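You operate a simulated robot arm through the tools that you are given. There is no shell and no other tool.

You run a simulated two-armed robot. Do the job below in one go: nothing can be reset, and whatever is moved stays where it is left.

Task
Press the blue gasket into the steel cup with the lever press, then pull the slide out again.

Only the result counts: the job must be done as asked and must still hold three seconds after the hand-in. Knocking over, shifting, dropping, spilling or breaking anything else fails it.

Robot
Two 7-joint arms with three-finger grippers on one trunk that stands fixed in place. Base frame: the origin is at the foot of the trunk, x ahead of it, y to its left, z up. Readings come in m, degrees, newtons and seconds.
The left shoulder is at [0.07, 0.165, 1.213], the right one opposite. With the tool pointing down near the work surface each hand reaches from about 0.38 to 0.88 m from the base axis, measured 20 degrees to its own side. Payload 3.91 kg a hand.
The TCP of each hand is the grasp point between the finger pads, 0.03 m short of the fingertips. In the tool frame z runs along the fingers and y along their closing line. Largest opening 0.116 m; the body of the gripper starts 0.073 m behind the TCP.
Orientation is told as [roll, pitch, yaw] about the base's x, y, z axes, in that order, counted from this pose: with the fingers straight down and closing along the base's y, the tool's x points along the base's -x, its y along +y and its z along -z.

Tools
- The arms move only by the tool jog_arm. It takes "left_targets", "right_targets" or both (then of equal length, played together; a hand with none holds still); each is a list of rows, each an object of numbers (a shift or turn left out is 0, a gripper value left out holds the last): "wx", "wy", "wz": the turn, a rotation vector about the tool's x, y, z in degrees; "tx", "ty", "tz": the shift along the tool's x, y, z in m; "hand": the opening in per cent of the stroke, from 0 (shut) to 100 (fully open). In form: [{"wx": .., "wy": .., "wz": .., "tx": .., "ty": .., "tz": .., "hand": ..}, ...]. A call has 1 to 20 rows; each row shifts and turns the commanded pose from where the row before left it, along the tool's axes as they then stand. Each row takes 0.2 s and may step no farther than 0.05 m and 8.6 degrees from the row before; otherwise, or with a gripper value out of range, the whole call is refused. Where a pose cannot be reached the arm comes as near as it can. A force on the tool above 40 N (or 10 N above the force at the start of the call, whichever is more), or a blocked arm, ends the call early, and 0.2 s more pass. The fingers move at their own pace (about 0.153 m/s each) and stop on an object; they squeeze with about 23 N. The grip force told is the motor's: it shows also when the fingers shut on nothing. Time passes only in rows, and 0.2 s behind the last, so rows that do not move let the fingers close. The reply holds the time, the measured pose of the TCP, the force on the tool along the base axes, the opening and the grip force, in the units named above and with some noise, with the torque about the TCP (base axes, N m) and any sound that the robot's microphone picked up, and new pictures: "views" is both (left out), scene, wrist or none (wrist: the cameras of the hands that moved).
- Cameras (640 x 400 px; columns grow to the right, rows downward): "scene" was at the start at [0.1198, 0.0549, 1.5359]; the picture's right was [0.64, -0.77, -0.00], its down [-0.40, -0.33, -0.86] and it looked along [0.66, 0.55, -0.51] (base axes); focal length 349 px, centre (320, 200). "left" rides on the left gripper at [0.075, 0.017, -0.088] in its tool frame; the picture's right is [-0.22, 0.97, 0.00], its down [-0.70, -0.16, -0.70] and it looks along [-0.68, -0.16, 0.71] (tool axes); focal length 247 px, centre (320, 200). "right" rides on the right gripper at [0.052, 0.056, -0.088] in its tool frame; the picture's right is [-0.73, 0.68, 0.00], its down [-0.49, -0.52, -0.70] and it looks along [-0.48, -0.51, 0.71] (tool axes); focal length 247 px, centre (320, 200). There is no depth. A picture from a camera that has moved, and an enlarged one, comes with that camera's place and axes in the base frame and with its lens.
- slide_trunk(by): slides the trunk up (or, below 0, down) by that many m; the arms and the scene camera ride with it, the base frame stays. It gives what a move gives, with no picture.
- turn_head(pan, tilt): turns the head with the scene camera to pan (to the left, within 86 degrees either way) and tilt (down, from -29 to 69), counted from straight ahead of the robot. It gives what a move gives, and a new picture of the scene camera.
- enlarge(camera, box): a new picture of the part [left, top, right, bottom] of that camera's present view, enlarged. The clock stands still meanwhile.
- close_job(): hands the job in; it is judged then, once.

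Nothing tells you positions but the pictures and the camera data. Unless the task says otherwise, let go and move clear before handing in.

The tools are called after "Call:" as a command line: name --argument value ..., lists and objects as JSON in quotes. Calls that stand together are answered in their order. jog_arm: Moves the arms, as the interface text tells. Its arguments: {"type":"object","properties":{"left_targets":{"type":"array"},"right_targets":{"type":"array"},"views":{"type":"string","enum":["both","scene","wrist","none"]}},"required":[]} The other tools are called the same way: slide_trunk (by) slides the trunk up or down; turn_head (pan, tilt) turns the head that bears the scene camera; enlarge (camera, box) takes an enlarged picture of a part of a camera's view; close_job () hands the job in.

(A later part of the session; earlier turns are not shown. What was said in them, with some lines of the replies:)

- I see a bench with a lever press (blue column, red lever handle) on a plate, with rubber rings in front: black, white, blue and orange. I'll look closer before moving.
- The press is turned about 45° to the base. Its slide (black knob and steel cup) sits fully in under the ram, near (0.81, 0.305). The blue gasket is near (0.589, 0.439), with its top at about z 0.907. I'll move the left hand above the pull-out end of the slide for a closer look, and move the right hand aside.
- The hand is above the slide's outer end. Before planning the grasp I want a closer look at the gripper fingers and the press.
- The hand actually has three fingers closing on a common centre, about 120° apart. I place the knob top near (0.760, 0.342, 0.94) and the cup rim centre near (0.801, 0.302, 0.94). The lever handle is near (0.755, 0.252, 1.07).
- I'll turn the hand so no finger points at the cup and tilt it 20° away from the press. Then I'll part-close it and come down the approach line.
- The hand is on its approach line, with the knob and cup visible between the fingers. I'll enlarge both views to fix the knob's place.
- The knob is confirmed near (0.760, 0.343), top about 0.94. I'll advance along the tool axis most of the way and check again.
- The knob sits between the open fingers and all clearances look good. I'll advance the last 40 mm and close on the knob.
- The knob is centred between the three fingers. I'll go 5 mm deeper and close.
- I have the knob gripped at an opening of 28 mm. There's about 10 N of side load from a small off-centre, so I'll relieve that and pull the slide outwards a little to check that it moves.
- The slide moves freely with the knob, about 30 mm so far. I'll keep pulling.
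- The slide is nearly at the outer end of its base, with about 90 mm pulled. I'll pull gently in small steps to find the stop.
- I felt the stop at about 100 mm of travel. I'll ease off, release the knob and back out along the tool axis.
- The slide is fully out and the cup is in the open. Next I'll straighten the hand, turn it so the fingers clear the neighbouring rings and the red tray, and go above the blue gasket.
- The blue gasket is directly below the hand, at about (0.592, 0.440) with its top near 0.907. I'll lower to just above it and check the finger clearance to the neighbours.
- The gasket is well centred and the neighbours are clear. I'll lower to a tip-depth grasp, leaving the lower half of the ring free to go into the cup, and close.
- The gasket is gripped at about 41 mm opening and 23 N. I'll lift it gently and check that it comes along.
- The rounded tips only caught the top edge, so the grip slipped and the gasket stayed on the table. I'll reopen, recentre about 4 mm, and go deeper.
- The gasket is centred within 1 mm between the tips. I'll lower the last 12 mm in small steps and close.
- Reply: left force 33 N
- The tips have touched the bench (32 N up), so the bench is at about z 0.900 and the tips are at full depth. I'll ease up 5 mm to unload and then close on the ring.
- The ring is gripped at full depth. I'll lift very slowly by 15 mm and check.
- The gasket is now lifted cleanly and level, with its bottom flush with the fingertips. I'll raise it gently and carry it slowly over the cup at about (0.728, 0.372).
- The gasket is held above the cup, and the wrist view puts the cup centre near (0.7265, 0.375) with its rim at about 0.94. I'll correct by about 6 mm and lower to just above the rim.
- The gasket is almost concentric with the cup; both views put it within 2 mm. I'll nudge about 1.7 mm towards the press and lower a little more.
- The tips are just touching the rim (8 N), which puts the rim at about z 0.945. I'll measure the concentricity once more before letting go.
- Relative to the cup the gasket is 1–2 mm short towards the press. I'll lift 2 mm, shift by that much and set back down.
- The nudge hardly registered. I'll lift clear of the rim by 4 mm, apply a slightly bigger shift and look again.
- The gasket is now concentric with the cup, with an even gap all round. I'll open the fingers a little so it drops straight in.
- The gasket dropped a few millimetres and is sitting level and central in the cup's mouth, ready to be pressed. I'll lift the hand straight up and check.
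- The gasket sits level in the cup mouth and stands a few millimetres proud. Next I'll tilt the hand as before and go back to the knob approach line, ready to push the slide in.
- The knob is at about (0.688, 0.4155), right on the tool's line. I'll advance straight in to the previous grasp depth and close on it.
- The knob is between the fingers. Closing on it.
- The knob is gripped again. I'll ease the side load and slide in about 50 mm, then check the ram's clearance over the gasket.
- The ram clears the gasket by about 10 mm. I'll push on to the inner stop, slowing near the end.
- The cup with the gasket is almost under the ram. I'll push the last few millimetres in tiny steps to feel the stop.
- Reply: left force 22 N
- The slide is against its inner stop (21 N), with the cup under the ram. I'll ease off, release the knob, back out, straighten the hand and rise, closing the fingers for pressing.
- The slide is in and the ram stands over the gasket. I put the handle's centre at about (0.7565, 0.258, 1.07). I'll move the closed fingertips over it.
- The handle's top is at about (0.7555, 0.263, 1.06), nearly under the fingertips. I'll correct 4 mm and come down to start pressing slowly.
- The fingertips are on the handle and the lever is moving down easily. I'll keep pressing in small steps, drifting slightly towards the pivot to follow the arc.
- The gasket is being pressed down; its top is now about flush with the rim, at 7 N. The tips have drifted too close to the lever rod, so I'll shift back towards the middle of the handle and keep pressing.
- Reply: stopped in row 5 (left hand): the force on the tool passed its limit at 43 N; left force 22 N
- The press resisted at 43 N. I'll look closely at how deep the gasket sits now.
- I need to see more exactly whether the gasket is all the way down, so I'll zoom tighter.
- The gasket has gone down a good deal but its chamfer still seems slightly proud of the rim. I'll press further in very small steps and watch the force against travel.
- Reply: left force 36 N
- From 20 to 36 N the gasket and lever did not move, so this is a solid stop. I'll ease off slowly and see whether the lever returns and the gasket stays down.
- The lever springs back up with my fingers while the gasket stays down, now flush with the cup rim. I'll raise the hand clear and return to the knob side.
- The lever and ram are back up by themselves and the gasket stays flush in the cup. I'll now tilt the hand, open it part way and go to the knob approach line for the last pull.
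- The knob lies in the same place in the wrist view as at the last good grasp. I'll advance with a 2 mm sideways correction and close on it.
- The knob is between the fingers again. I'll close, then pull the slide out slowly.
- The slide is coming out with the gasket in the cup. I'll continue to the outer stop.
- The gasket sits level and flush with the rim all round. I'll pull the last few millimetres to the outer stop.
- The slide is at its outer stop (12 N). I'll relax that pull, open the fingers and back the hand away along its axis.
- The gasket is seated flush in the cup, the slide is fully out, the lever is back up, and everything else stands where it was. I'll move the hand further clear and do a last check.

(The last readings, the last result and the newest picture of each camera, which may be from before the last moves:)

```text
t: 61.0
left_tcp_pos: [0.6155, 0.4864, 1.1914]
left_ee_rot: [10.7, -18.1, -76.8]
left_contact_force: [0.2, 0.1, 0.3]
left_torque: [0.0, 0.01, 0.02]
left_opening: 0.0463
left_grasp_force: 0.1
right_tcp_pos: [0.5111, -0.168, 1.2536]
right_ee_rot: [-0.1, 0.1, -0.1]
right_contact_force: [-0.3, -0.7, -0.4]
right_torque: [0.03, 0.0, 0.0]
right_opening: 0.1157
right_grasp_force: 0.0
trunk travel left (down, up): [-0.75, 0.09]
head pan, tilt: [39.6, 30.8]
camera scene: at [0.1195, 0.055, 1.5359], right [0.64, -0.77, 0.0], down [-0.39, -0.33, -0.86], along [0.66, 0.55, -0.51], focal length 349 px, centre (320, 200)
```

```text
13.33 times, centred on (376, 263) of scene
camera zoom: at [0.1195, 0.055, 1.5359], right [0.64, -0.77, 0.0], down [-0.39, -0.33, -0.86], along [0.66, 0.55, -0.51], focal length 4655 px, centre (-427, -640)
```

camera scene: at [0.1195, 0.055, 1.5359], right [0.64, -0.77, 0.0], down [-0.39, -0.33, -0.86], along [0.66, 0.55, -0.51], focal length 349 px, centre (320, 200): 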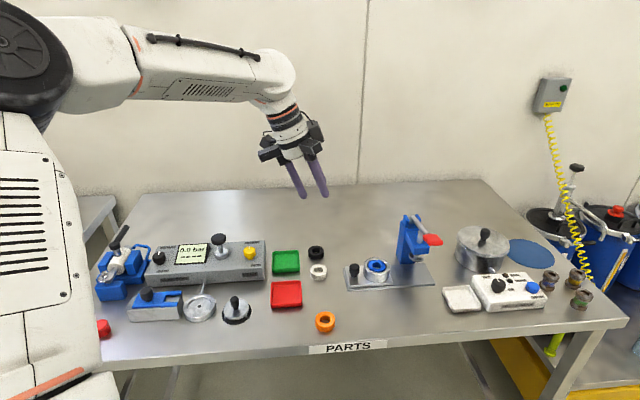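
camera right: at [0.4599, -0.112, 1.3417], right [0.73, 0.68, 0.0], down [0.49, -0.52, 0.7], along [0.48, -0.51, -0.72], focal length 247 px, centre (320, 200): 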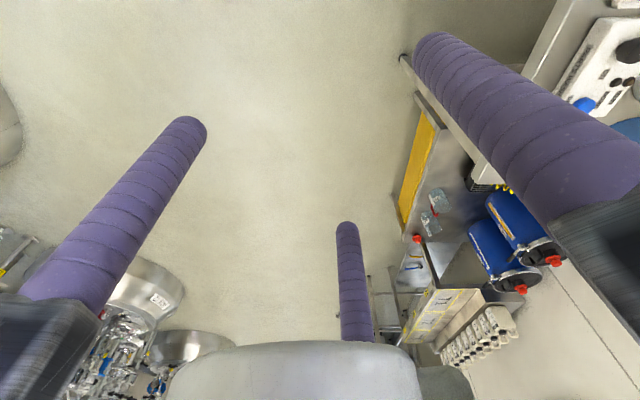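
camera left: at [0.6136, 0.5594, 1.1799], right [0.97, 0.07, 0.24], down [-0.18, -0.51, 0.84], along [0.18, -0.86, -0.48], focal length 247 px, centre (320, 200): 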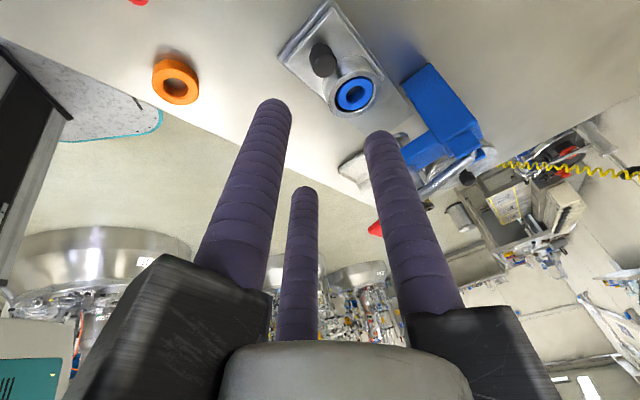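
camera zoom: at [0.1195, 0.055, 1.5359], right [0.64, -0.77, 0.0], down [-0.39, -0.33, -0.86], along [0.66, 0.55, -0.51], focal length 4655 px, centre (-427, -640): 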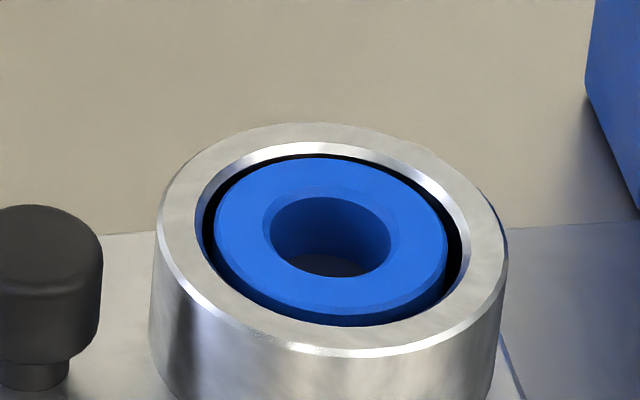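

The blue gasket is level and flush in the cup. The slide is out at its stop, the lever is up, and the hand is clear with nothing else disturbed. Handing in.

Call:
close_job

```text
The job is handed in.
```

The blue gasket is pressed into the steel cup, and the slide is pulled out to its outer stop. I handed the job in at that point; the hand-in gave no verdict back.

- **Gasket:** it sits level in the cup, flush with the rim to within about 1 mm as far as the cameras can tell. The press came to a solid stop at about 43 N on the handle. The gasket stayed down when I let the lever go, and it was still down after the slide came out.
- **Press:** the lever sprang back up on its own, and the ram is clear of the cup.
- **Surroundings:** nothing else looked moved in the last pictures. The left hand is empty and well clear of the press.

My first grip on the gasket slipped during the lift. The gasket stayed on the bench, about 2 mm from where it had been, and a deeper grip then held.
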